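You operate a simulated robot arm through the tools that you are given. There is no shell and no other tool. Be economical: measure what you need, move in short steps, check, and stop when the job is done.

The job below is to be done with a simulated two-armed robot. You get a single attempt, and the scene is never put back.

Task
Open the buckets door, put the tagged yellow rag on the shelf of the buckets cupboard, then shut the door. Take the lint roller and put it on the high tier of the shoe rack. Take the clear starch bottle and put it in the green bucket. Open the bags drawer, fetch the white towel roll marked one hundred and fifty grams and stand it in the inside of the bags drawer, then shut the drawer. Open the sorter lid. Do these in any order. Set down upright: lint roller, white towel roll marked one hundred and fifty gram.

The check looks at the end state, three seconds after you hand in, the way a careful person would. Anything else that was tipped, shoved, dropped, spilled or broken makes it a failure. A push-on lid holds only when it is set on centred and level and pressed home; a screw cap is set on level and turned clockwise until tight. Flat cloth is picked up by pressing the open fingertips on it (5 to 10 N) and closing them slowly along it; thin cloth reads only 2 to 8 mm in the jaws.

Robot
Two 6-joint arms with two-finger parallel grippers on one trunk, on a base that drives. Base frame: it is fixed to the floor where the robot stands at the start and does not move with it; the origin is under the middle of the robot, x ahead of it, y to its left, z up. Readings come in mm, degrees, newtons and seconds.
The left shoulder is at the start at [-99, 177, 581], the right one opposite. With the tool pointing down near the work surface each hand reaches from about 100 to 520 mm from the robot's upright axis, wherever it stands, measured 20 degrees to its own side. Places, roughly: bags drawer [1800, -1900, 200]; buckets door [500, 100, 400]; clear starch bottle [1250, -2500, 1000]; green bucket [1250, -2750, 1000]; high tier of the shoe rack [2600, -700, 600]; inside of the bags drawer [1900, -2000, 100]; lint roller [1500, -2250, 1000]; shelf of the buckets cupboard [600, 400, 400]; sorter lid [900, -3600, 600]; tagged yellow rag [1750, -2000, 1000]; white towel roll marked one hundred and fifty gram [1250, -3000, 1000]. Payload 1.57 kg a hand.
Tool frame (each hand has its own): the origin (TCP) lies between the finger pads and is the grasp point; the fingertips stand 30 mm ahead of it; z points along the fingers, y is the line along which they close. The gripper opens to 80 mm. The fingers are 17 mm wide and 12 mm thick; the gripper's body (40 by 82 mm) begins 80 mm behind the TCP.
Orientation is that of the tool frame in the base frame, as a unit quaternion [x, y, z, w]. With the fingers straight down and closing along the base's y, the tool's x points along the base's -x, its y along +y and its z along -z.

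Tools
- The arms move only by the tool jog_arm. It takes "left_moves", "right_moves" or both (then of equal length, played together; a hand with none holds still); each is a list that holds one entry, the list of rows, each a list of 7 numbers: the turn, a rotation vector about the base's x, y, z in degrees, then the shift along the base's x, y, z in m, then the finger opening in m, from 0 to 0.08. In form: [[[wx, wy, wz, x, y, z, grip], ...]]. A call has 1 to 8 rows; each row shifts and turns the commanded pose from where the row before left it. A row lasts 0.2 s, in which the tool goes at most 50 mm and 8.6 degrees; a call with a longer step from one row to the next is refused whole, and so is a gripper value outside its range. A pose out of reach is approached as far as the arm can. The call stops where the force on the tool passes 40 N (or 10 N more than at its start, if that is more) or the arm is blocked; 0.2 s more then pass. The fingers move at their own pace (about 72 mm/s each) and stop on an object; they squeeze with about 22 N. The grip force told is the motor's: it shows also when the fingers shut on nothing. Time passes only in rows, and 0.2 s behind the last, so rows that do not move let the fingers close. The reply holds the time, the measured pose of the TCP, the force on the tool along the base axes, the opening and the grip force, in the units named above and with some noise, with the torque about the TCP (base axes, N m) and any sound that the robot's microphone picked up, and new pictures: "pictures" is both (left out), scene, wrist or none (wrist: the cameras of the hands that moved).
- Cameras (640 x 400 px; columns grow to the right, rows downward): "scene" is now at [61.7, 15.7, 1272.5]; the picture's right is [0.29, -0.96, 0.00], its down [-0.89, -0.27, -0.37] and it looks along [0.36, 0.11, -0.93] (base axes); focal length 267 px, centre (320, 200). "left" rides on the left gripper at [72, 7, -122] in its tool frame; the picture's right is [-0.09, 1.00, 0.00], its down [-0.84, -0.08, -0.54] and it looks along [-0.54, -0.05, 0.84] (tool axes); focal length 238 px, centre (320, 200). "right" rides on the right gripper at [72, -7, -122] in its tool frame; the picture's right is [0.09, 1.00, 0.00], its down [-0.84, 0.08, -0.54] and it looks along [-0.54, 0.05, 0.84] (tool axes); focal length 238 px, centre (320, 200). There is no depth. A picture from a camera that has moved, and an enlarged one, comes with that camera's place and axes in the base frame and with its lens.
- lift_body(by): slides the trunk up (or, below 0, down) by that many mm; the arms and the scene camera ride with it, the base frame stays. It gives what a move gives, with no picture.
- base_move(legs): drives the robot by 1 to 6 legs, each [ahead, left, turn to the left] in mm, mm and degrees, along the robot's own axes; the way and the turn of a leg run together, so that a leg with both is an arc; at most 1500 mm and 180 degrees a leg. The arms and the cameras ride along, it lands a little off, and it stops where it bumps. It gives what a move gives, and a new picture of the scene camera.
- turn_head(pan, tilt): turns the head with the scene camera to pan (to the left, within 143 degrees either way) and tilt (down, from -29 to 69), counted from straight ahead of the robot. It gives what a move gives, and a new picture of the scene camera.
- enlarge(camera, box): a new picture of the part [left, top, right, bottom] of that camera's present view, enlarged. It takes no simulated time.
- hand_in(): hands the job in; it is judged then, once.

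Go step by step. Nothing tells you exact positions but the pictures and the camera data: compare them with the known pose of the tool, close in by small moves and look again before you grip or let go. The budget is 196 turns and 260 pictures, counting those below and the enlarged ones. Unless the task says otherwise, let go and move clear before handing in.

The tools are called after ">>>" as name(argument=value, ...) on one line, values as JSON. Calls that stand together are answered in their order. jog_arm: Moves the arms, as the interface text tells. Its arguments: {"type":"object","properties":{"left_moves":{"type":"array","items":{"type":"array","items":{"type":"array","items":{"type":"number"}}}},"right_moves":{"type":"array","items":{"type":"array","items":{"type":"array","items":{"type":"number"}}}},"pictures":{"type":"string","enum":["both","scene","wrist","none"]}},"required":[]} The other tools are called the same way: lift_body (by) slides the trunk up or down; base_move (legs) drives the base; turn_head (pan, tilt) turns the head that bears the scene camera; enlarge (camera, box) takes an enlarged picture of a part of a camera's view; hand_in () hands the job in.

At the start:

```text
t: 0.0
left_tool_pos: [263.1, 112.0, 697.2]
left_tcp_rot: [0.0, 1.0, 0.0, 0.0]
left_contact_force: [0.2, 0.1, -0.3]
left_moment: [0.02, -0.03, 0.01]
left_width: 80.1
left_gripper_force: 0.1
right_tool_pos: [400.4, -104.6, 777.6]
right_tcp_rot: [0.001, 1.0, -0.001, 0.0]
right_contact_force: [-0.4, -0.8, 1.7]
right_moment: [-0.01, -0.01, 0.0]
right_width: 80.0
right_gripper_force: 0.0
trunk travel left (down, up): [-25.0, 303.0]
robot x, y, heading: [-1.1, -2.7, -0.3]
head pan, tilt: [16.9, 68.1]
```

scene: 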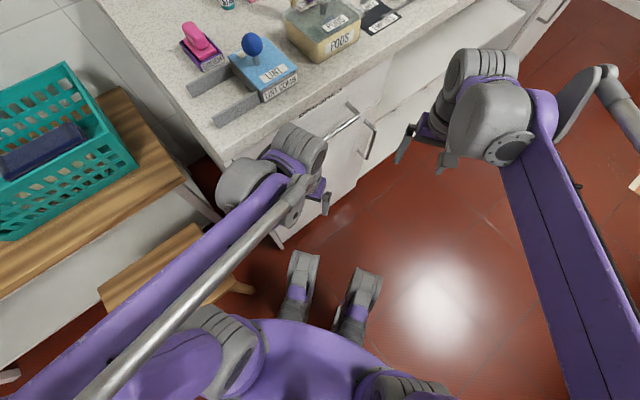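
right: 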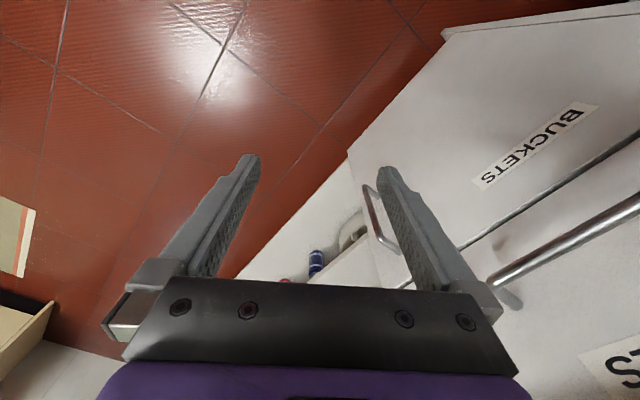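
left: 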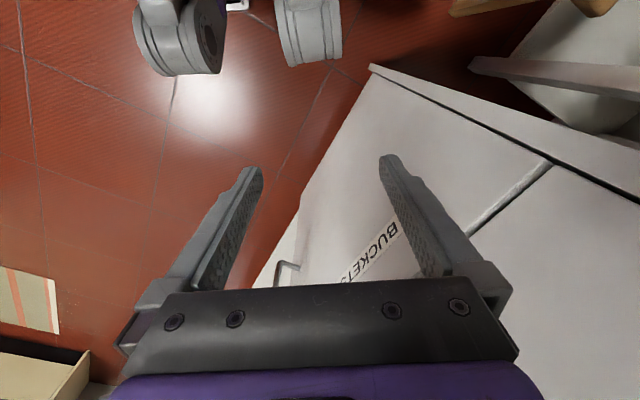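

I see the buckets cupboard just ahead of the robot, at an angle to its front. I will look around with the head before moving.

>>> turn_head(pan=0, tilt=30)

>>> turn_head(pan=-60, tilt=20)

>>> turn_head(pan=-110, tilt=20)

```text
t: 1.0
left_tool_pos: [263.2, 111.9, 698.3]
left_tcp_rot: [0.001, 1.0, 0.0, 0.0]
left_contact_force: [0.4, -0.1, 0.7]
left_moment: [-0.01, -0.03, 0.01]
left_width: 79.8
left_gripper_force: 0.0
right_tool_pos: [401.6, -105.3, 777.7]
right_tcp_rot: [0.0, 1.0, 0.0, -0.001]
right_contact_force: [-0.7, 0.4, 0.7]
right_moment: [0.0, 0.02, 0.01]
right_width: 80.1
right_gripper_force: 0.0
trunk travel left (down, up): [-25.0, 303.0]
robot x, y, heading: [-1.1, 0.7, -0.0]
head pan, tilt: [0.0, 30.0]
camera scene: at [97.9, -0.8, 1323.3], right [0.0, -1.0, 0.0], down [-0.5, 0.0, -0.87], along [0.87, 0.0, -0.5], focal length 267 px, centre (320, 200)
```

scene: 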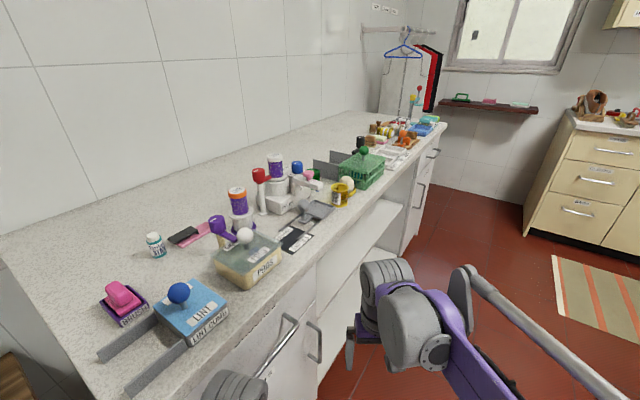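

```text
t: 2.3
left_tool_pos: [264.0, 111.7, 697.1]
left_tcp_rot: [0.0, 1.0, 0.0, 0.0]
left_contact_force: [0.3, -0.4, 0.1]
left_moment: [0.02, 0.0, -0.03]
left_width: 80.1
left_gripper_force: 0.0
right_tool_pos: [401.2, -104.8, 778.4]
right_tcp_rot: [0.0, 1.0, -0.001, 0.0]
right_contact_force: [0.3, 0.3, -1.0]
right_moment: [-0.04, 0.02, -0.01]
right_width: 79.6
right_gripper_force: 0.1
trunk travel left (down, up): [-25.0, 303.0]
robot x, y, heading: [0.7, 0.6, 0.0]
head pan, tilt: [-60.0, 20.0]
camera scene: at [54.0, -81.4, 1339.4], right [-0.87, -0.5, 0.0], down [-0.17, 0.3, -0.94], along [0.47, -0.81, -0.34], focal length 267 px, centre (320, 200)
```

scene: 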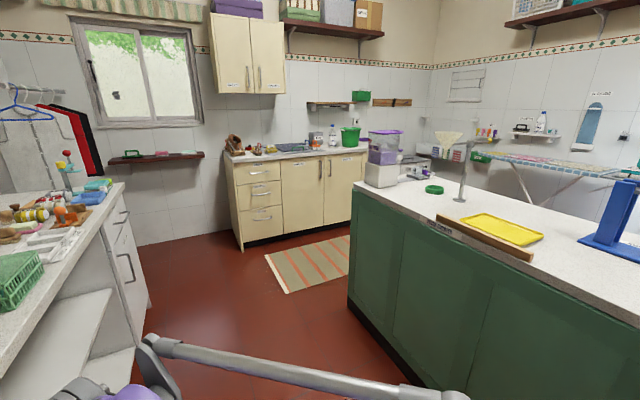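

```text
t: 3.5
left_tool_pos: [263.5, 110.7, 696.8]
left_tcp_rot: [-0.001, 1.0, 0.001, 0.0]
left_contact_force: [0.5, -0.7, -0.4]
left_moment: [0.0, 0.01, 0.04]
left_width: 80.0
left_gripper_force: 0.1
right_tool_pos: [399.9, -105.6, 778.4]
right_tcp_rot: [0.001, 1.0, 0.0, 0.0]
right_contact_force: [0.0, 0.1, -1.2]
right_moment: [0.01, 0.03, 0.0]
right_width: 79.9
right_gripper_force: 0.0
trunk travel left (down, up): [-25.0, 303.0]
robot x, y, heading: [-1.2, 0.9, -0.1]
head pan, tilt: [-110.0, 20.0]
camera scene: at [-24.4, -88.3, 1339.4], right [-0.94, 0.34, 0.0], down [0.12, 0.32, -0.94], along [-0.32, -0.88, -0.34], focal length 267 px, centre (320, 200)
```

scene: 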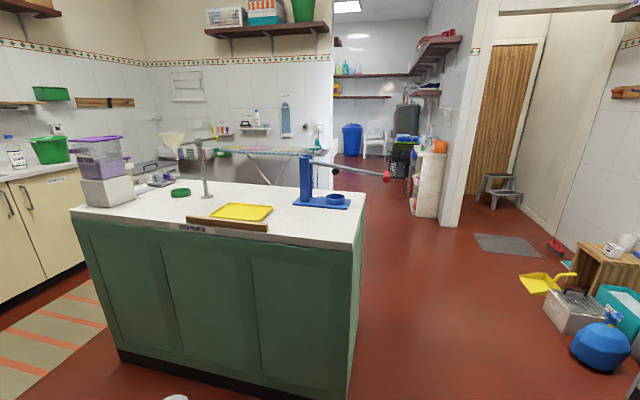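

The yellow-fronted wall counter holds the drawer, bucket and bottles; the green island is between. I take closer looks.

>>> turn_head(pan=-60, tilt=20)

>>> enlarge(camera="scene", box=[220, 100, 380, 200])

>>> enlarge(camera="scene", box=[360, 100, 520, 200])

>>> enlarge(camera="scene", box=[0, 130, 220, 290])

```text
t: 4.7
left_tool_pos: [263.3, 112.7, 697.3]
left_tcp_rot: [0.0, 1.0, 0.0, 0.0]
left_contact_force: [0.4, -0.3, -1.1]
left_moment: [0.0, 0.03, -0.02]
left_width: 80.0
left_gripper_force: 0.1
right_tool_pos: [399.7, -105.8, 777.4]
right_tcp_rot: [0.0, 1.0, 0.0, 0.0]
right_contact_force: [0.6, -0.2, 0.4]
right_moment: [-0.02, 0.0, 0.04]
right_width: 80.2
right_gripper_force: 0.0
trunk travel left (down, up): [-25.0, 303.0]
robot x, y, heading: [0.3, 0.2, 0.2]
head pan, tilt: [-60.0, 20.0]
camera scene: at [53.9, -81.5, 1339.4], right [-0.87, -0.5, 0.0], down [-0.17, 0.3, -0.94], along [0.47, -0.81, -0.34], focal length 267 px, centre (320, 200)
```

scene: 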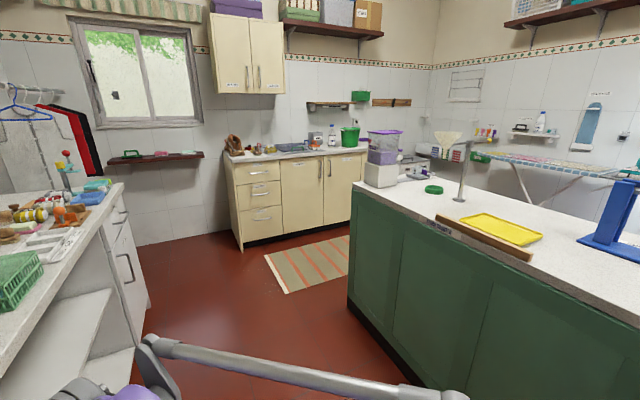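

```text
4.00 times, centred on (300, 150) of scene
camera zoom: at [53.9, -81.5, 1339.4], right [-0.87, -0.5, 0.0], down [-0.17, 0.3, -0.94], along [0.47, -0.81, -0.34], focal length 1066 px, centre (400, 400)
```

zoom: 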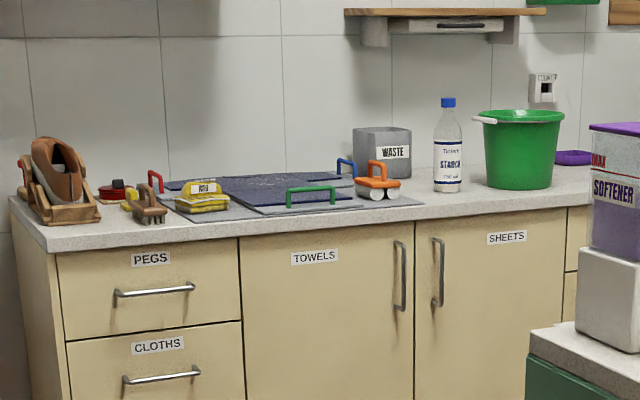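

```text
4.00 times, centred on (440, 150) of scene
camera zoom: at [53.9, -81.5, 1339.4], right [-0.87, -0.5, 0.0], down [-0.17, 0.3, -0.94], along [0.47, -0.81, -0.34], focal length 1066 px, centre (-160, 400)
```

zoom: 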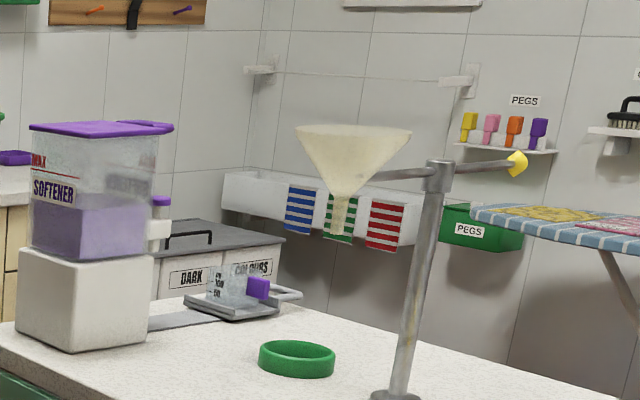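

```text
2.50 times, centred on (110, 210) of scene
camera zoom: at [53.9, -81.5, 1339.4], right [-0.87, -0.5, 0.0], down [-0.17, 0.3, -0.94], along [0.47, -0.81, -0.34], focal length 666 px, centre (845, 175)
```

zoom: 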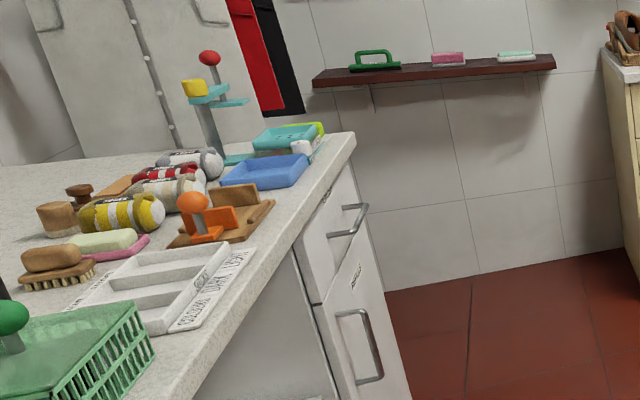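

The far counter faces heading about -34°. I drive along the aisle toward it and look again.

>>> base_move(legs=[[0, 0, -34.4], [1400, -150, 0]])

>>> turn_head(pan=-20, tilt=25)

>>> turn_head(pan=50, tilt=25)

```text
t: 13.4
left_tool_pos: [1354.8, -964.2, 697.0]
left_tcp_rot: [0.29, 0.957, 0.0, 0.0]
left_contact_force: [-0.1, 0.0, 0.4]
left_moment: [-0.02, 0.0, -0.01]
left_width: 80.1
left_gripper_force: 0.0
right_tool_pos: [1347.9, -1219.9, 777.5]
right_tcp_rot: [0.29, 0.957, 0.0, 0.0]
right_contact_force: [0.1, -0.4, 0.5]
right_moment: [0.02, 0.01, -0.02]
right_width: 80.0
right_gripper_force: 0.1
trunk travel left (down, up): [-25.0, 303.0]
robot x, y, heading: [1073.3, -910.6, -33.5]
head pan, tilt: [-60.0, 20.0]
camera scene: at [1073.8, -1007.4, 1339.4], right [-1.0, 0.06, 0.0], down [0.02, 0.34, -0.94], along [-0.06, -0.94, -0.34], focal length 267 px, centre (320, 200)
```

scene: 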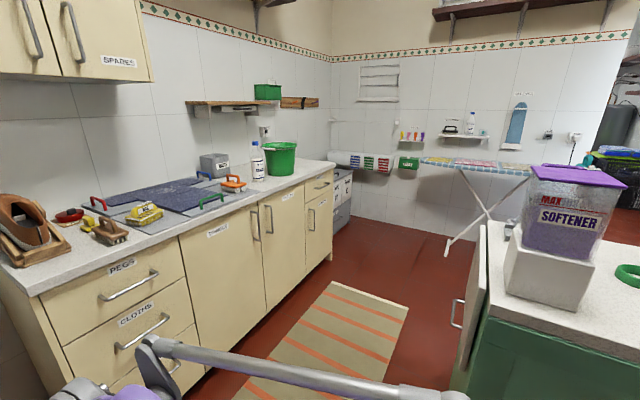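

```text
t: 14.4
left_tool_pos: [1354.8, -964.7, 698.1]
left_tcp_rot: [0.29, 0.957, 0.0, 0.0]
left_contact_force: [0.3, -1.0, 0.5]
left_moment: [0.04, 0.0, -0.01]
left_width: 80.1
left_gripper_force: 0.1
right_tool_pos: [1347.5, -1219.3, 778.5]
right_tcp_rot: [0.29, 0.957, 0.0, 0.001]
right_contact_force: [0.5, 0.4, 0.4]
right_moment: [0.0, -0.01, 0.01]
right_width: 80.3
right_gripper_force: 0.1
trunk travel left (down, up): [-25.0, 303.0]
robot x, y, heading: [1070.8, -910.4, -33.8]
head pan, tilt: [-20.0, 25.0]
camera scene: at [1134.2, -988.7, 1331.3], right [-0.81, -0.59, 0.0], down [-0.25, 0.34, -0.91], along [0.54, -0.73, -0.42], focal length 267 px, centre (320, 200)
```

scene: 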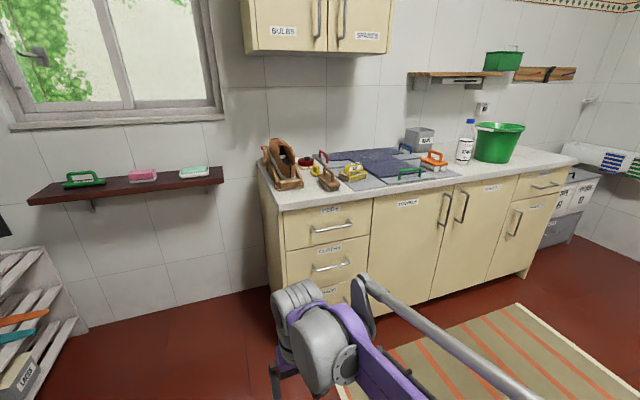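

```text
t: 15.8
left_tool_pos: [1355.2, -963.9, 698.1]
left_tcp_rot: [0.29, 0.957, 0.001, 0.001]
left_contact_force: [0.1, 1.0, 0.4]
left_moment: [0.01, 0.02, 0.01]
left_width: 80.0
left_gripper_force: 0.0
right_tool_pos: [1347.4, -1219.1, 778.4]
right_tcp_rot: [0.29, 0.957, 0.0, 0.0]
right_contact_force: [-0.3, -0.4, 1.2]
right_moment: [0.0, 0.03, -0.02]
right_width: 80.2
right_gripper_force: 0.2
trunk travel left (down, up): [-25.0, 303.0]
robot x, y, heading: [1073.0, -912.0, -33.8]
head pan, tilt: [50.0, 25.0]
camera scene: at [1168.2, -888.6, 1331.3], right [0.28, -0.96, 0.0], down [-0.41, -0.12, -0.91], along [0.87, 0.25, -0.42], focal length 267 px, centre (320, 200)
```

scene: 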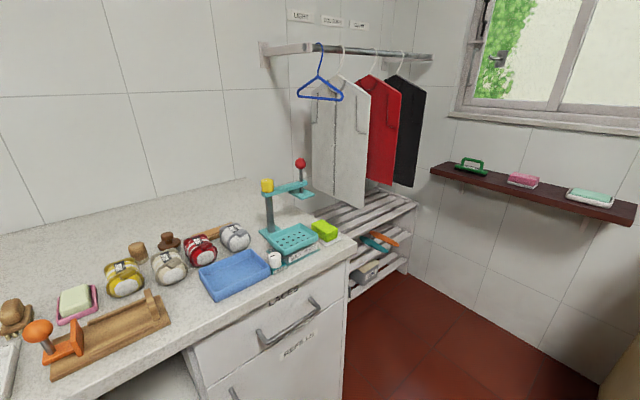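

Shoe rack is in the corner to the left of the window. Let me zoom at the counter objects and rack.

>>> enlarge(camera="scene", box=[300, 170, 460, 310])

>>> turn_head(pan=-20, tilt=25)

>>> enlarge(camera="scene", box=[255, 120, 415, 220])

>>> enlarge(camera="scene", box=[390, 100, 630, 250])

```text
2.86 times, centred on (380, 240) of scene
camera zoom: at [1168.2, -888.6, 1331.3], right [0.28, -0.96, 0.0], down [-0.41, -0.12, -0.91], along [0.87, 0.25, -0.42], focal length 762 px, centre (149, 86)
```

zoom: 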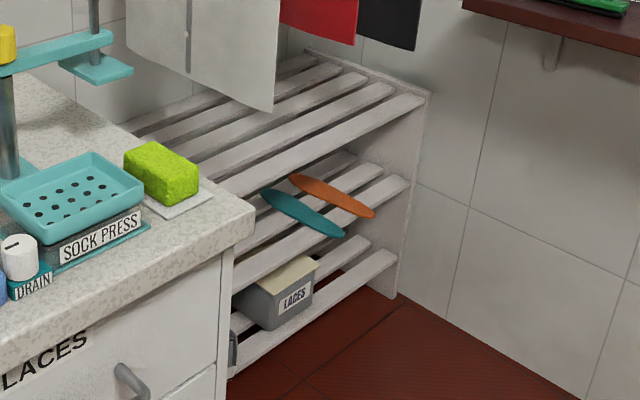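

```text
t: 17.2
left_tool_pos: [1354.6, -963.3, 698.5]
left_tcp_rot: [0.29, 0.957, 0.0, 0.0]
left_contact_force: [0.1, -0.9, -0.3]
left_moment: [-0.01, 0.01, -0.03]
left_width: 80.0
left_gripper_force: 0.1
right_tool_pos: [1348.0, -1219.8, 778.4]
right_tcp_rot: [0.29, 0.957, 0.001, 0.0]
right_contact_force: [-0.2, -0.9, 0.1]
right_moment: [-0.01, -0.01, 0.0]
right_width: 79.9
right_gripper_force: 0.0
trunk travel left (down, up): [-25.0, 303.0]
robot x, y, heading: [1077.0, -908.5, -34.0]
head pan, tilt: [-20.0, 25.0]
camera scene: at [1134.3, -988.6, 1331.3], right [-0.81, -0.59, 0.0], down [-0.25, 0.34, -0.91], along [0.54, -0.73, -0.42], focal length 267 px, centre (320, 200)
```

scene: 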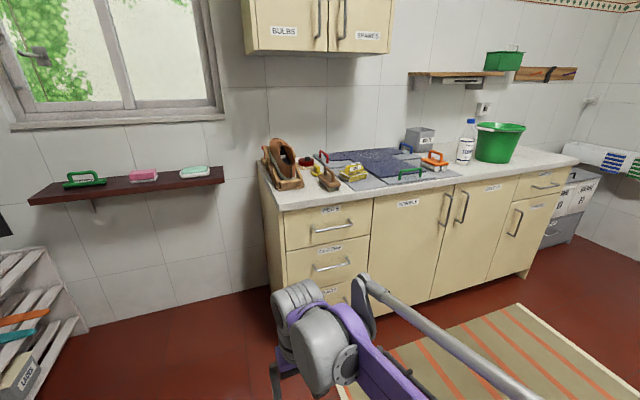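

```text
4.00 times, centred on (335, 170) of scene
camera zoom: at [1134.3, -988.6, 1331.3], right [-0.81, -0.59, 0.0], down [-0.25, 0.34, -0.91], along [0.54, -0.73, -0.42], focal length 1066 px, centre (260, 320)
```

zoom: 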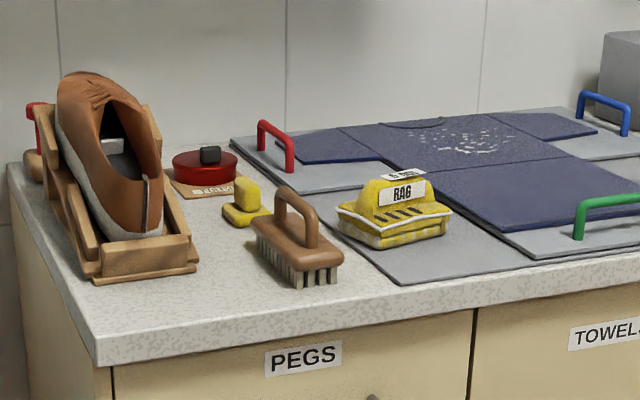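

```text
2.67 times, centred on (510, 175) of scene
camera zoom: at [1134.3, -988.6, 1331.3], right [-0.81, -0.59, 0.0], down [-0.25, 0.34, -0.91], along [0.54, -0.73, -0.42], focal length 711 px, centre (-187, 267)
```

zoom: 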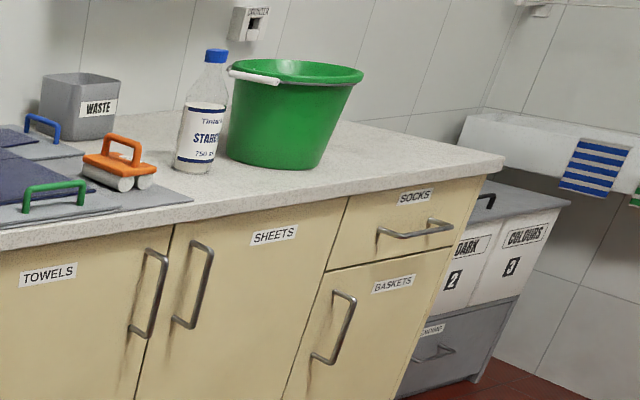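

Counter top is at about z 870, its front along heading -33.7°. The orange-handled lint roller, yellow rag, starch bottle and bucket are visible; the sorter is the DARK/COLOURS box at right. I raise the trunk and drive to the right part of the counter.

>>> lift_body(by=250)

>>> jog_arm(right_moves=[[[0, 0, 0, -0.04, 0.026, 0.02, 0.08], [0, 0, 0, -0.04, 0.026, 0.02, 0.08], [0, 0, 0, -0.04, 0.026, 0.02, 0.08]]], pictures="none")

>>> base_move(legs=[[480, 0, 0], [0, -1170, 0]])

>>> turn_head(pan=-20, tilt=45)

```text
t: 19.8
left_tool_pos: [1353.6, -962.9, 948.2]
left_tcp_rot: [0.289, 0.957, -0.001, 0.0]
left_contact_force: [0.1, 0.1, 0.9]
left_moment: [-0.02, -0.03, 0.02]
left_width: 80.1
left_gripper_force: 0.2
right_tool_pos: [1348.0, -1220.7, 1027.2]
right_tcp_rot: [0.29, 0.957, 0.0, 0.0]
right_contact_force: [-0.1, 0.1, -0.8]
right_moment: [0.01, -0.01, 0.04]
right_width: 79.9
right_gripper_force: 0.0
trunk travel left (down, up): [-275.0, 53.0]
robot x, y, heading: [1072.8, -908.7, -33.2]
head pan, tilt: [-20.0, 25.0]
```

```text
refused: row 1 steps farther than a row can; nothing moved
```

```text
t: 32.7
left_tool_pos: [1128.0, -2194.2, 947.8]
left_tcp_rot: [0.275, 0.962, 0.001, 0.0]
left_contact_force: [-0.6, 0.0, 0.1]
left_moment: [0.01, -0.01, -0.01]
left_width: 79.8
left_gripper_force: 0.1
right_tool_pos: [1130.4, -2450.5, 1028.1]
right_tcp_rot: [0.275, 0.962, 0.0, 0.001]
right_contact_force: [-0.2, 0.4, 0.0]
right_moment: [-0.03, -0.01, -0.01]
right_width: 80.0
right_gripper_force: 0.0
trunk travel left (down, up): [-275.0, 53.0]
robot x, y, heading: [845.4, -2149.6, -31.7]
head pan, tilt: [-20.0, 25.0]
camera scene: at [869.2, -2201.3, 1590.2], right [-0.79, -0.62, 0.0], down [-0.26, 0.33, -0.91], along [0.56, -0.71, -0.42], focal length 267 px, centre (320, 200)
```

scene: 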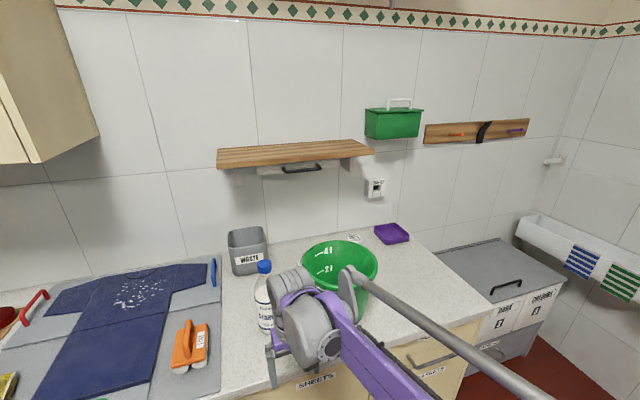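

```text
t: 33.5
left_tool_pos: [1128.9, -2194.8, 948.0]
left_tcp_rot: [0.275, 0.961, -0.001, 0.0]
left_contact_force: [0.7, 0.3, -0.3]
left_moment: [-0.01, 0.0, -0.01]
left_width: 79.9
left_gripper_force: 0.0
right_tool_pos: [1129.2, -2451.1, 1028.5]
right_tcp_rot: [0.275, 0.962, 0.0, 0.0]
right_contact_force: [-0.1, -0.2, 1.0]
right_moment: [-0.02, 0.0, 0.03]
right_width: 79.9
right_gripper_force: 0.1
trunk travel left (down, up): [-275.0, 53.0]
robot x, y, heading: [844.5, -2152.5, -31.7]
head pan, tilt: [-20.0, 45.0]
camera scene: at [862.6, -2192.7, 1559.6], right [-0.79, -0.62, 0.0], down [-0.44, 0.56, -0.71], along [0.44, -0.56, -0.71], focal length 267 px, centre (320, 200)
```

scene: 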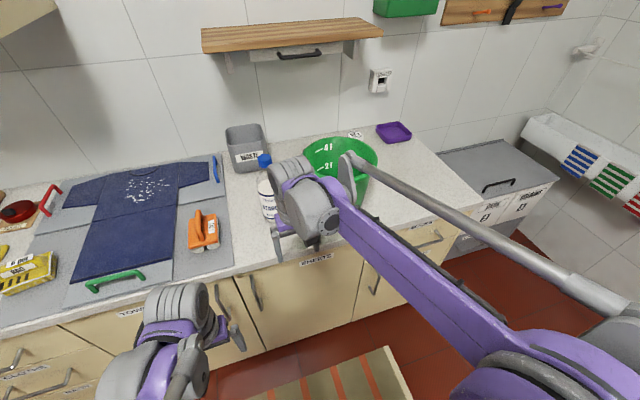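

The bucket and starch bottle are ahead, but the towel roll isn't visible yet; I zoom in.

>>> jog_arm(right_moves=[[[0, 0, 0, -0.03, 0.0, 0.02, 0.08], [0, 0, 0, -0.04, 0.0, 0.02, 0.08], [0, 0, 0, -0.04, 0.0, 0.02, 0.08], [0, 0, 0, -0.04, 0, 0.02, 0.08]]], pictures="wrist")

>>> enlarge(camera="scene", box=[220, 100, 460, 250])

```text
t: 34.5
left_tool_pos: [1126.5, -2193.4, 949.1]
left_tcp_rot: [0.275, 0.962, 0.0, 0.001]
left_contact_force: [-0.7, 1.0, 0.0]
left_moment: [-0.01, 0.02, -0.01]
left_width: 80.0
left_gripper_force: 0.1
right_tool_pos: [978.1, -2450.8, 1109.0]
right_tcp_rot: [0.274, 0.962, 0.0, 0.001]
right_contact_force: [0.3, 0.6, 0.1]
right_moment: [-0.01, -0.01, 0.03]
right_width: 80.0
right_gripper_force: 0.1
trunk travel left (down, up): [-275.0, 53.0]
robot x, y, heading: [845.6, -2148.7, -31.8]
head pan, tilt: [-20.0, 45.0]
camera right: at [913.2, -2418.6, 1230.9], right [0.45, 0.89, 0.0], down [0.75, -0.38, 0.54], along [0.49, -0.24, -0.84], focal length 238 px, centre (320, 200)
```

right: 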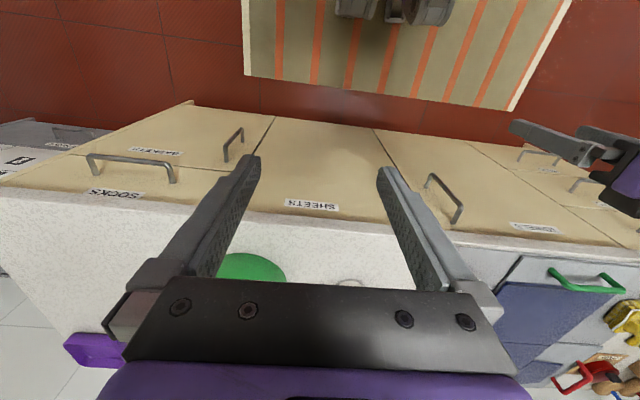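

```text
2.67 times, centred on (340, 175) of scene
camera zoom: at [861.2, -2192.0, 1559.6], right [-0.79, -0.62, 0.0], down [-0.44, 0.56, -0.71], along [0.44, -0.56, -0.71], focal length 711 px, centre (267, 267)
```

zoom: 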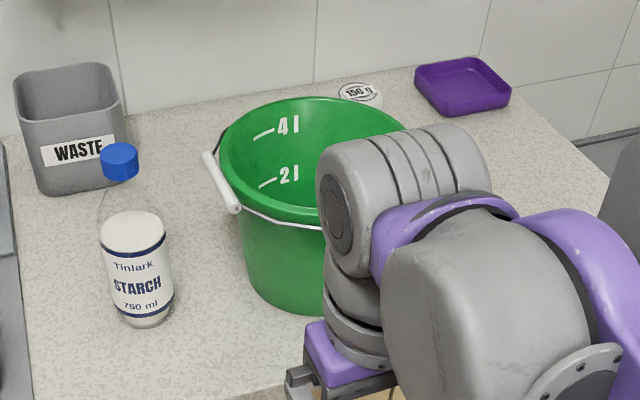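

The 150 g roll stands behind the bucket (its round top shows "150 g"). Re-solving from two views, the counter is at z≈900 with its front at about 475 mm from me. I move closer and square up.

>>> lift_body(by=53)

>>> base_move(legs=[[170, 0, -1.7]])

>>> turn_head(pan=-25, tilt=50)

>>> enlarge(camera="scene", box=[200, 60, 440, 210])

```text
t: 35.5
left_tool_pos: [1129.4, -2194.0, 1000.3]
left_tcp_rot: [0.274, 0.962, 0.001, 0.0]
left_contact_force: [0.9, -0.3, -0.3]
left_moment: [0.0, 0.02, -0.03]
left_width: 80.0
left_gripper_force: 0.0
right_tool_pos: [979.4, -2450.5, 1161.4]
right_tcp_rot: [0.274, 0.962, 0.0, -0.001]
right_contact_force: [0.6, 0.5, -0.4]
right_moment: [0.01, -0.01, 0.01]
right_width: 79.9
right_gripper_force: 0.1
trunk travel left (down, up): [-328.0, 0.0]
robot x, y, heading: [845.6, -2149.5, -31.7]
head pan, tilt: [-20.0, 45.0]
```

```text
t: 36.9
left_tool_pos: [1270.0, -2294.1, 1000.1]
left_tcp_rot: [0.289, 0.957, 0.0, 0.0]
left_contact_force: [-0.1, 0.2, -0.3]
left_moment: [0.02, 0.0, 0.02]
left_width: 79.9
left_gripper_force: 0.0
right_tool_pos: [1113.7, -2545.0, 1160.7]
right_tcp_rot: [0.288, 0.958, 0.001, 0.0]
right_contact_force: [0.1, 0.0, 0.2]
right_moment: [0.0, -0.03, -0.02]
right_width: 80.2
right_gripper_force: 0.0
trunk travel left (down, up): [-328.0, 0.0]
robot x, y, heading: [991.3, -2241.5, -33.4]
head pan, tilt: [-20.0, 45.0]
camera scene: at [1001.8, -2283.2, 1614.5], right [-0.8, -0.59, 0.0], down [-0.42, 0.57, -0.71], along [0.42, -0.57, -0.71], focal length 267 px, centre (320, 200)
```

scene: 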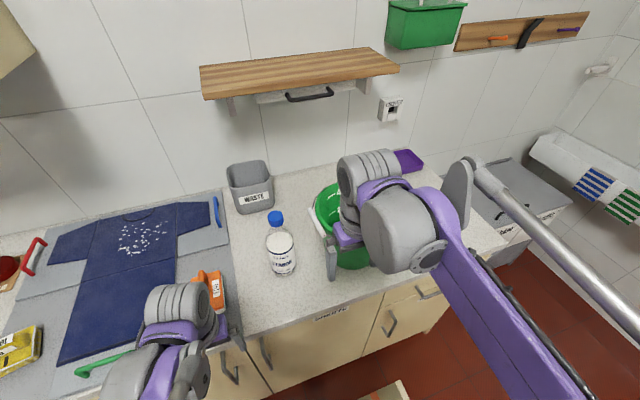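

```text
t: 37.6
left_tool_pos: [1270.6, -2295.3, 1000.4]
left_tcp_rot: [0.288, 0.958, 0.0, 0.0]
left_contact_force: [1.0, -0.1, 0.0]
left_moment: [0.0, 0.03, 0.03]
left_width: 80.1
left_gripper_force: 0.0
right_tool_pos: [1115.3, -2546.2, 1161.2]
right_tcp_rot: [0.288, 0.958, 0.0, 0.0]
right_contact_force: [0.2, 0.0, -0.1]
right_moment: [0.0, 0.0, 0.01]
right_width: 79.8
right_gripper_force: 0.2
trunk travel left (down, up): [-328.0, 0.0]
robot x, y, heading: [990.3, -2239.9, -33.5]
head pan, tilt: [-25.0, 50.0]
camera scene: at [995.0, -2284.4, 1607.9], right [-0.85, -0.52, 0.0], down [-0.4, 0.65, -0.64], along [0.34, -0.55, -0.77], focal length 267 px, centre (320, 200)
```

scene: 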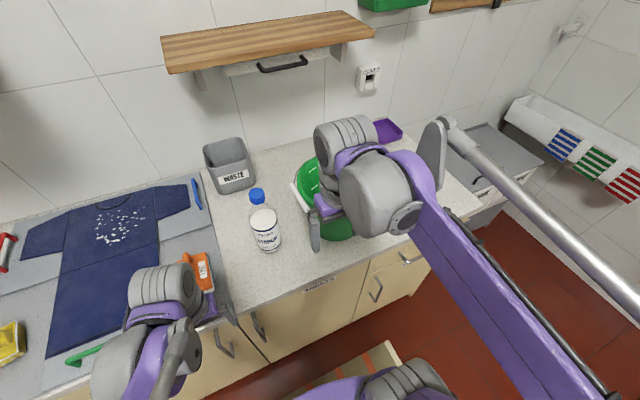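

```text
2.67 times, centred on (320, 135) of scene
camera zoom: at [995.0, -2284.4, 1607.9], right [-0.85, -0.52, 0.0], down [-0.4, 0.65, -0.64], along [0.34, -0.55, -0.77], focal length 711 px, centre (320, 373)
```

zoom: 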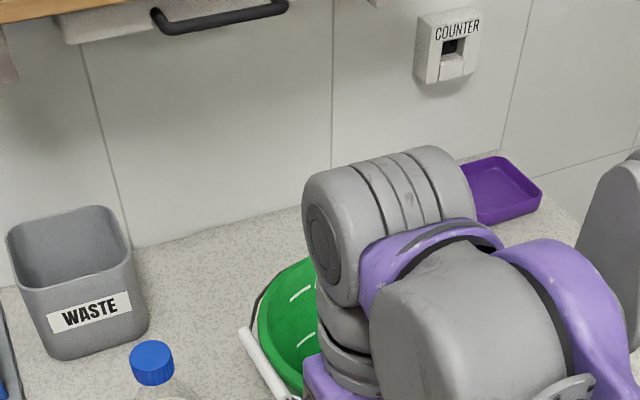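

Bottle is at about (1350, -2562), cap top ~z 1145. I bring the right hand in line with it and pitch the fingers forward.

>>> jog_arm(right_moves=[[[-4.68, -7.09, 0, 0.0128, 0.0194, 0.006, 0.08], [-4.68, -7.09, 0, 0.0128, 0.0194, 0.006, 0.08], [-4.68, -7.09, 0, 0.0128, 0.0194, 0.006, 0.08], [-4.68, -7.09, 0, 0.0128, 0.0194, 0.006, 0.08], [-4.68, -7.09, 0, 0.0128, 0.0194, 0.006, 0.08]]])

```text
t: 38.8
left_tool_pos: [1271.1, -2294.9, 1001.2]
left_tcp_rot: [0.288, 0.958, 0.0, 0.0]
left_contact_force: [0.0, -0.3, 0.2]
left_moment: [0.0, -0.01, 0.03]
left_width: 79.9
left_gripper_force: 0.0
right_tool_pos: [1181.0, -2449.6, 1191.1]
right_tcp_rot: [0.269, 0.892, -0.104, 0.349]
right_contact_force: [-0.5, 0.0, -0.6]
right_moment: [0.03, -0.01, 0.02]
right_width: 80.0
right_gripper_force: 0.1
trunk travel left (down, up): [-328.0, 0.0]
robot x, y, heading: [989.4, -2243.7, -33.3]
head pan, tilt: [-25.0, 50.0]
camera scene: at [994.5, -2284.8, 1607.9], right [-0.85, -0.52, 0.0], down [-0.4, 0.65, -0.64], along [0.34, -0.55, -0.77], focal length 267 px, centre (320, 200)
camera right: at [1062.2, -2380.0, 1231.4], right [0.49, 0.87, -0.06], down [0.25, -0.07, 0.97], along [0.83, -0.49, -0.25], focal length 238 px, centre (320, 200)
```

scene: 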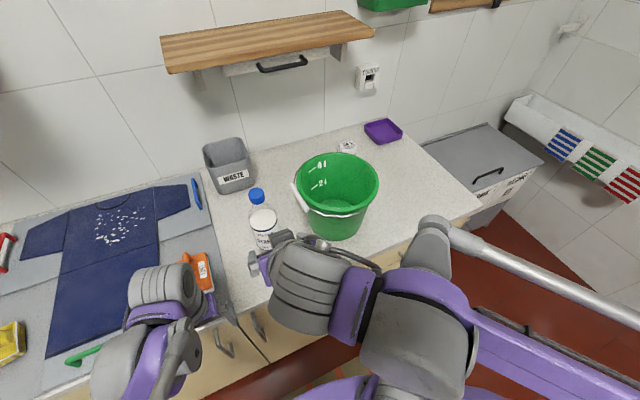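
right: 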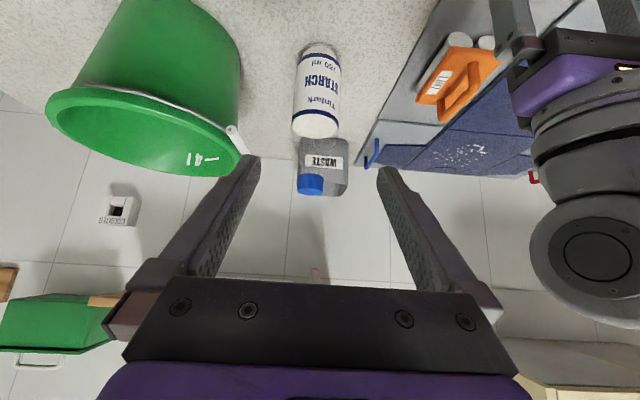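

Bottle cap is at about (1337, -2560, 1124), and the bucket rim begins ~75 mm to its right. I move the open fingers around the cap.

>>> jog_arm(right_moves=[[[0, 0, 0, 0.0312, -0.022, -0.0152, 0.08], [0, 0, 0, 0.0312, -0.022, -0.0152, 0.08], [0, 0, 0, 0.0312, -0.022, -0.0152, 0.08], [0, 0, 0, 0.0312, -0.022, -0.0152, 0.08], [0, 0, 0, 0.0312, -0.022, -0.0152, 0.08]]])

```text
t: 40.0
left_tool_pos: [1270.9, -2295.5, 1000.4]
left_tcp_rot: [0.288, 0.958, 0.0, 0.0]
left_contact_force: [1.3, -0.3, 0.2]
left_moment: [-0.02, 0.01, -0.01]
left_width: 80.0
left_gripper_force: 0.1
right_tool_pos: [1337.5, -2559.6, 1114.0]
right_tcp_rot: [0.268, 0.892, -0.104, 0.348]
right_contact_force: [0.4, 0.0, 0.2]
right_moment: [0.02, 0.0, -0.03]
right_width: 79.9
right_gripper_force: 0.0
trunk travel left (down, up): [-328.0, 0.0]
robot x, y, heading: [991.5, -2239.0, -33.5]
head pan, tilt: [-25.0, 50.0]
camera scene: at [996.3, -2284.8, 1608.0], right [-0.85, -0.52, 0.0], down [-0.4, 0.65, -0.64], along [0.33, -0.55, -0.77], focal length 267 px, centre (320, 200)
camera right: at [1220.3, -2489.9, 1154.3], right [0.49, 0.87, -0.06], down [0.25, -0.07, 0.96], along [0.83, -0.49, -0.26], focal length 238 px, centre (320, 200)
```

scene: 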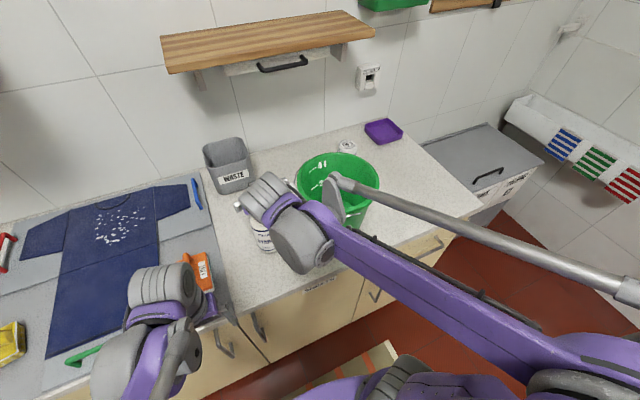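
right: 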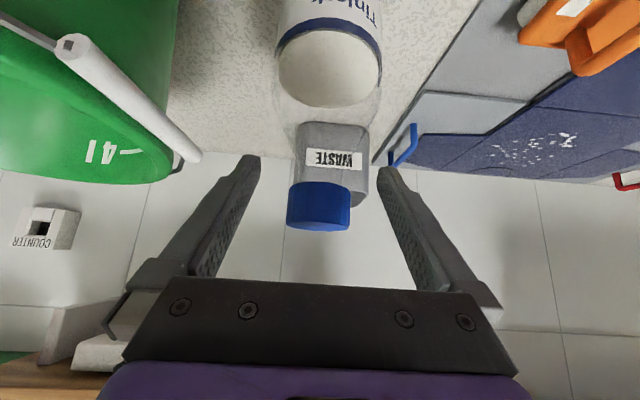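

The TCP coincides with the lower part of the cap. I close and lift.

>>> jog_arm(right_moves=[[[0, 0, 0, 0, 0, 0, 0.0], [0, 0, 0, 0, 0, 0, 0.0], [0, 0, 0, 0, 0, 0, 0.0], [0, 0, 0, 0, 0, 0.02, 0.0], [0, 0, 0, 0, 0, 0.03, 0.0]]], pictures="wrist")

```text
t: 41.2
left_tool_pos: [1270.0, -2294.4, 1000.6]
left_tcp_rot: [0.288, 0.958, 0.0, 0.0]
left_contact_force: [-0.1, 0.0, 0.3]
left_moment: [0.01, -0.01, -0.02]
left_width: 80.0
left_gripper_force: 0.0
right_tool_pos: [1335.1, -2557.9, 1164.2]
right_tcp_rot: [0.269, 0.892, -0.104, 0.347]
right_contact_force: [-0.4, -0.2, -5.6]
right_moment: [0.02, 0.09, -0.04]
right_width: 35.4
right_gripper_force: 22.2
trunk travel left (down, up): [-328.0, 0.0]
robot x, y, heading: [989.1, -2246.1, -33.4]
head pan, tilt: [-25.0, 50.0]
camera right: at [1218.4, -2489.0, 1205.5], right [0.49, 0.87, -0.06], down [0.25, -0.08, 0.96], along [0.83, -0.49, -0.26], focal length 238 px, centre (320, 200)
```

right: 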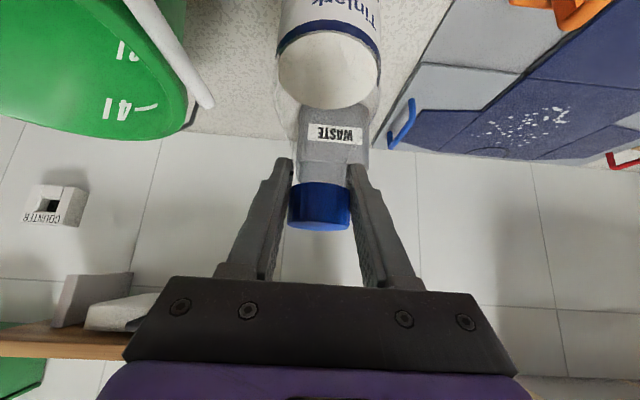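

Bottle held (5.6 N). Raise it high.

>>> jog_arm(right_moves=[[[0, 0, 0, 0, 0, 0.045, 0.0], [0, 0, 0, 0, 0, 0.045, 0.0], [0, 0, 0, 0, 0, 0.045, 0.0], [0, 0, 0, 0, 0, 0.045, 0.0], [0, 0, 0, 0, 0, 0.03, 0.0]]])

```text
t: 42.4
left_tool_pos: [1270.3, -2294.0, 1001.0]
left_tcp_rot: [0.289, 0.957, 0.0, 0.0]
left_contact_force: [0.1, -0.2, 0.4]
left_moment: [0.0, 0.02, 0.02]
left_width: 80.0
left_gripper_force: 0.0
right_tool_pos: [1335.9, -2558.2, 1373.3]
right_tcp_rot: [0.27, 0.893, -0.104, 0.346]
right_contact_force: [0.3, 0.0, -5.4]
right_moment: [-0.02, -0.01, 0.01]
right_width: 35.6
right_gripper_force: 22.0
trunk travel left (down, up): [-328.0, 0.0]
robot x, y, heading: [988.7, -2234.3, -33.7]
head pan, tilt: [-25.0, 50.0]
camera scene: at [995.1, -2284.4, 1607.9], right [-0.85, -0.52, 0.0], down [-0.4, 0.65, -0.64], along [0.34, -0.55, -0.77], focal length 267 px, centre (320, 200)
camera right: at [1217.8, -2487.6, 1413.8], right [0.49, 0.87, -0.06], down [0.25, -0.08, 0.96], along [0.83, -0.49, -0.26], focal length 238 px, centre (320, 200)
```

scene: 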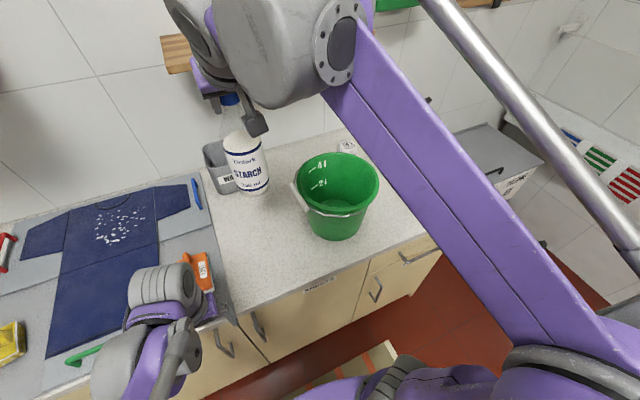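
right: 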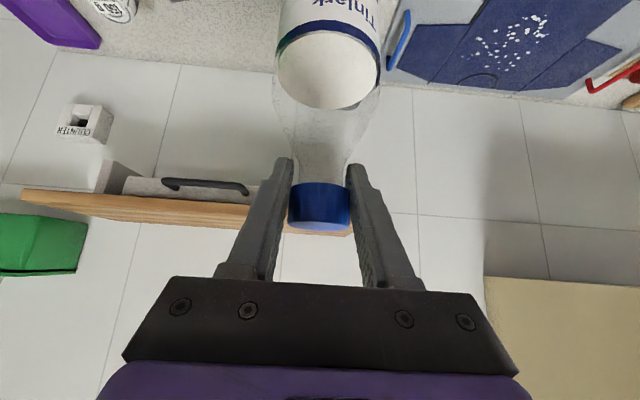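

Bottle bottom is at ~z 1159, bucket rim ~1090, bucket centre about 205 mm to the right. I drive the base sideways.

>>> base_move(legs=[[0, -200, 0]])

>>> turn_head(pan=0, tilt=50)

>>> enlarge(camera="right", box=[0, 0, 640, 400])

```text
t: 44.8
left_tool_pos: [1161.3, -2459.5, 1001.0]
left_tcp_rot: [0.289, 0.957, 0.0, 0.0]
left_contact_force: [-0.4, 0.3, 0.1]
left_moment: [0.0, -0.02, 0.02]
left_width: 80.0
left_gripper_force: 0.0
right_tool_pos: [1225.3, -2723.3, 1373.7]
right_tcp_rot: [0.27, 0.892, -0.104, 0.347]
right_contact_force: [-0.6, -0.7, -4.9]
right_moment: [0.04, 0.02, 0.02]
right_width: 35.1
right_gripper_force: 22.1
trunk travel left (down, up): [-328.0, 0.0]
robot x, y, heading: [884.1, -2408.7, -33.8]
head pan, tilt: [-25.0, 50.0]
camera scene: at [885.4, -2448.9, 1607.9], right [-0.85, -0.52, 0.0], down [-0.4, 0.65, -0.64], along [0.33, -0.55, -0.77], focal length 267 px, centre (320, 200)
```

scene: 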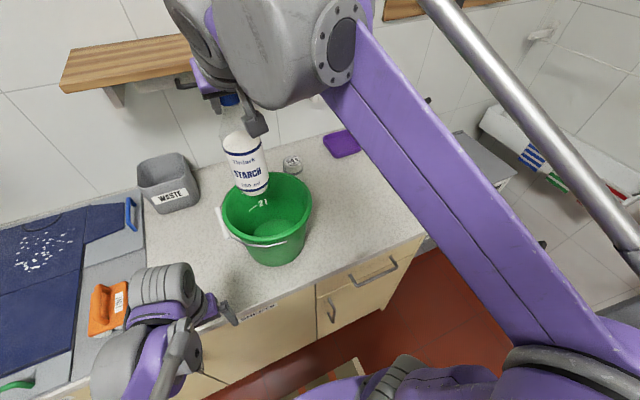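

```text
t: 45.6
left_tool_pos: [1161.7, -2459.4, 999.9]
left_tcp_rot: [0.291, 0.957, -0.001, 0.001]
left_contact_force: [1.0, 0.3, -0.7]
left_moment: [-0.03, 0.01, -0.02]
left_width: 80.1
left_gripper_force: 0.1
right_tool_pos: [1226.2, -2722.5, 1372.5]
right_tcp_rot: [0.271, 0.892, -0.105, 0.348]
right_contact_force: [0.5, -0.4, -5.4]
right_moment: [0.01, 0.02, 0.01]
right_width: 35.2
right_gripper_force: 22.1
trunk travel left (down, up): [-328.0, 0.0]
robot x, y, heading: [880.7, -2405.6, -33.5]
head pan, tilt: [0.0, 50.0]
camera scene: at [909.4, -2425.9, 1607.9], right [-0.56, -0.83, 0.0], down [-0.64, 0.43, -0.64], along [0.53, -0.36, -0.77], focal length 267 px, centre (320, 200)
```

scene: 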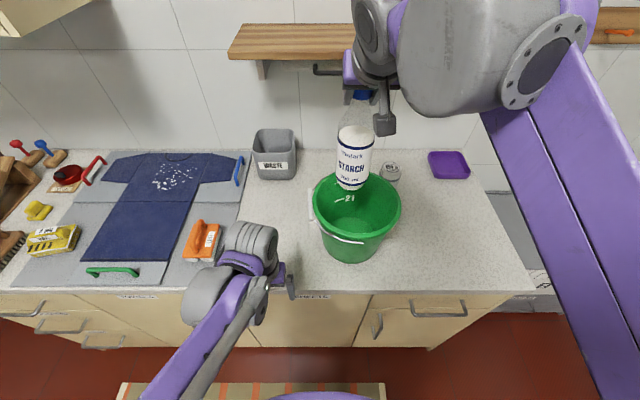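

```text
1.00 times, centred on (320, 200) of right (not enlarged: the box is as wide or as high as the picture)
camera zoom: at [1107.8, -2652.8, 1413.4], right [0.5, 0.87, -0.06], down [0.25, -0.08, 0.96], along [0.83, -0.49, -0.26], focal length 238 px, centre (320, 200)
```

zoom: 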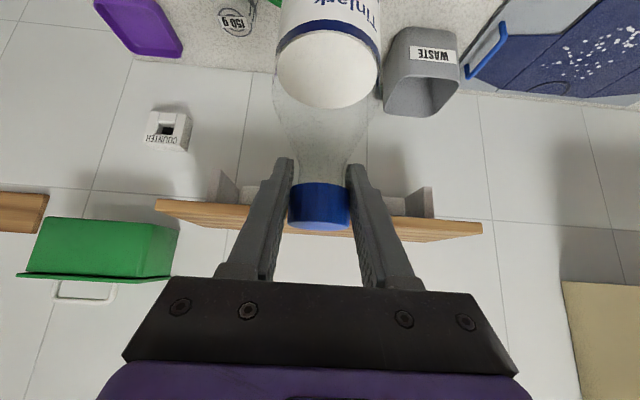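

Bucket centre is ~20 mm farther right; bottle will protrude above the rim, so the hand stays clear. I lower it.

>>> jog_arm(right_moves=[[[0, 0, 0, -0.011, -0.017, 0, 0.0], [0, 0, 0, 0, 0, -0.045, 0.0], [0, 0, 0, 0, 0, -0.045, 0.0], [0, 0, 0, 0, 0, -0.045, 0.0], [0, 0, 0, 0, 0, -0.045, 0.0], [0, 0, 0, 0, 0, -0.04, 0.0]]])

```text
t: 47.0
left_tool_pos: [1161.1, -2461.3, 999.6]
left_tcp_rot: [0.29, 0.957, 0.0, 0.0]
left_contact_force: [-0.3, -0.2, -0.2]
left_moment: [-0.03, 0.03, -0.01]
left_width: 80.2
left_gripper_force: 0.1
right_tool_pos: [1216.8, -2739.9, 1153.9]
right_tcp_rot: [0.27, 0.892, -0.104, 0.347]
right_contact_force: [-0.7, -0.8, -5.5]
right_moment: [0.02, 0.01, 0.0]
right_width: 35.1
right_gripper_force: 22.3
trunk travel left (down, up): [-328.0, 0.0]
robot x, y, heading: [879.3, -2407.4, -33.3]
head pan, tilt: [0.0, 50.0]
camera scene: at [909.7, -2426.3, 1607.9], right [-0.55, -0.83, 0.0], down [-0.64, 0.43, -0.64], along [0.53, -0.36, -0.77], focal length 267 px, centre (320, 200)
camera right: at [1099.6, -2669.4, 1194.0], right [0.5, 0.87, -0.06], down [0.25, -0.08, 0.96], along [0.83, -0.49, -0.26], focal length 238 px, centre (320, 200)
```

scene: 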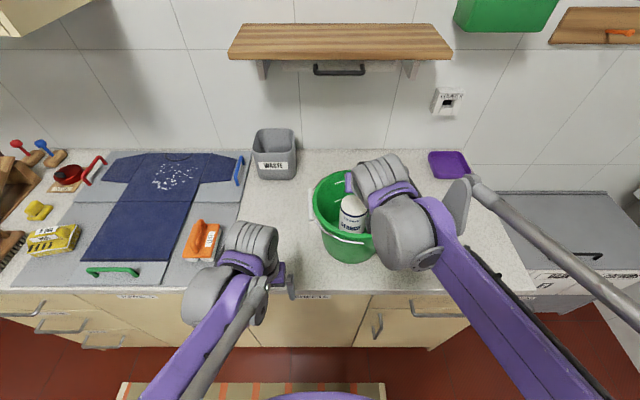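
right: 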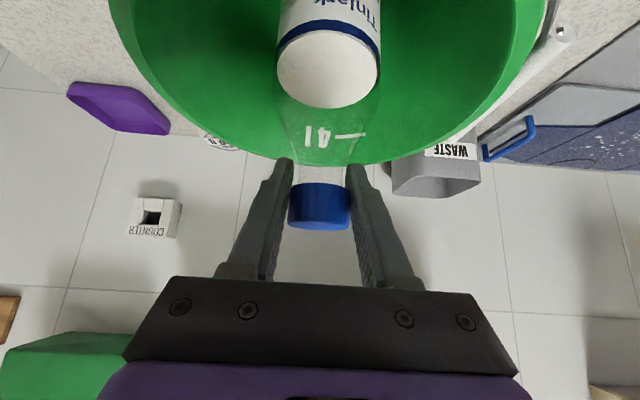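

Bottle is centred inside the bucket. Lower until it touches, gently.

>>> jog_arm(right_moves=[[[0, 0, 0, 0, 0, -0.012, 0.0], [0, 0, 0, 0, 0, -0.006, 0.0], [0, 0, 0, 0, 0, -0.004, 0.0]]], pictures="none")

```text
t: 47.9
left_tool_pos: [1161.6, -2461.1, 1000.8]
left_tcp_rot: [0.29, 0.957, -0.001, 0.0]
left_contact_force: [-0.3, -0.3, -0.1]
left_moment: [0.02, 0.0, -0.01]
left_width: 80.1
left_gripper_force: 0.1
right_tool_pos: [1215.5, -2739.2, 1131.4]
right_tcp_rot: [0.269, 0.892, -0.104, 0.347]
right_contact_force: [-0.3, -0.5, -5.2]
right_moment: [0.04, 0.03, -0.02]
right_width: 35.0
right_gripper_force: 22.1
trunk travel left (down, up): [-328.0, 0.0]
robot x, y, heading: [875.0, -2408.0, -33.5]
head pan, tilt: [0.0, 50.0]
```

>>> jog_arm(right_moves=[[[0, 0, 0, 0, 0, -0.004, 0.0], [0, 0, 0, 0, 0, -0.004, 0.0], [0, 0, 0, 0, 0, -0.002, 0.0]]], pictures="none")

```text
t: 48.6
left_tool_pos: [1161.4, -2459.2, 1000.5]
left_tcp_rot: [0.289, 0.957, 0.001, 0.0]
left_contact_force: [-0.3, -0.6, -0.1]
left_moment: [0.01, 0.01, -0.02]
left_width: 80.2
left_gripper_force: 0.0
right_tool_pos: [1214.1, -2739.7, 1120.3]
right_tcp_rot: [0.27, 0.892, -0.104, 0.347]
right_contact_force: [-0.2, 0.7, -3.7]
right_moment: [0.04, -0.01, 0.01]
right_width: 35.0
right_gripper_force: 22.1
trunk travel left (down, up): [-328.0, 0.0]
robot x, y, heading: [883.1, -2403.2, -33.8]
head pan, tilt: [0.0, 50.0]
```

Touching the bottom; release and back out along the fingers.

>>> jog_arm(right_moves=[[[0, 0, 0, 0, 0, -0.002, 0.0], [0, 0, 0, 0, 0, 0, 0.05], [0, 0, 0, 0, 0, 0, 0.08], [0, 0, 0, 0, 0, 0, 0.08], [0, 0, 0, -0.0226, 0.0149, 0.0295, 0.08], [0, 0, 0, -0.0226, 0.0149, 0.0295, 0.08], [0, 0, 0, -0.0226, 0.0149, 0.0295, 0.08], [0, 0, 0, -0.0226, 0.0149, 0.0295, 0.08]]])

```text
t: 50.5
left_tool_pos: [1159.4, -2460.3, 1000.3]
left_tcp_rot: [0.289, 0.957, 0.0, 0.0]
left_contact_force: [0.4, -0.5, 0.0]
left_moment: [-0.02, -0.01, 0.0]
left_width: 80.1
left_gripper_force: 0.0
right_tool_pos: [1120.0, -2678.4, 1237.0]
right_tcp_rot: [0.27, 0.892, -0.104, 0.347]
right_contact_force: [-0.5, -0.2, 0.4]
right_moment: [0.01, -0.04, 0.02]
right_width: 80.1
right_gripper_force: 0.1
trunk travel left (down, up): [-328.0, 0.0]
robot x, y, heading: [880.7, -2405.2, -33.6]
head pan, tilt: [0.0, 50.0]
camera scene: at [907.8, -2425.4, 1607.9], right [-0.55, -0.83, 0.0], down [-0.64, 0.42, -0.64], along [0.54, -0.36, -0.77], focal length 267 px, centre (320, 200)
camera right: at [1002.9, -2609.0, 1277.9], right [0.5, 0.87, -0.06], down [0.25, -0.08, 0.97], along [0.83, -0.49, -0.25], focal length 238 px, centre (320, 200)
```

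scene: 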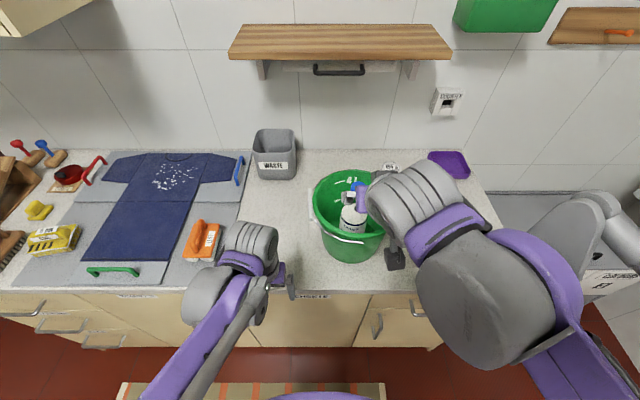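
right: 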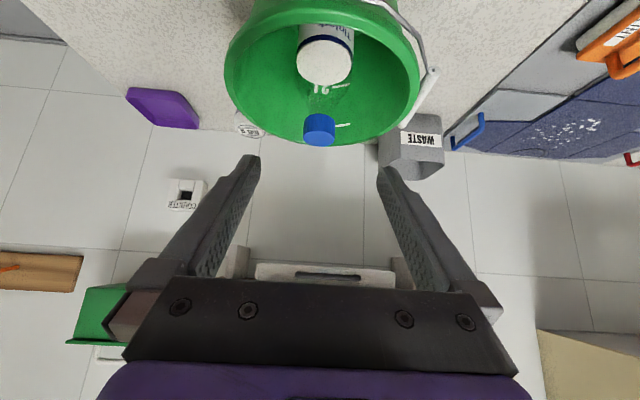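

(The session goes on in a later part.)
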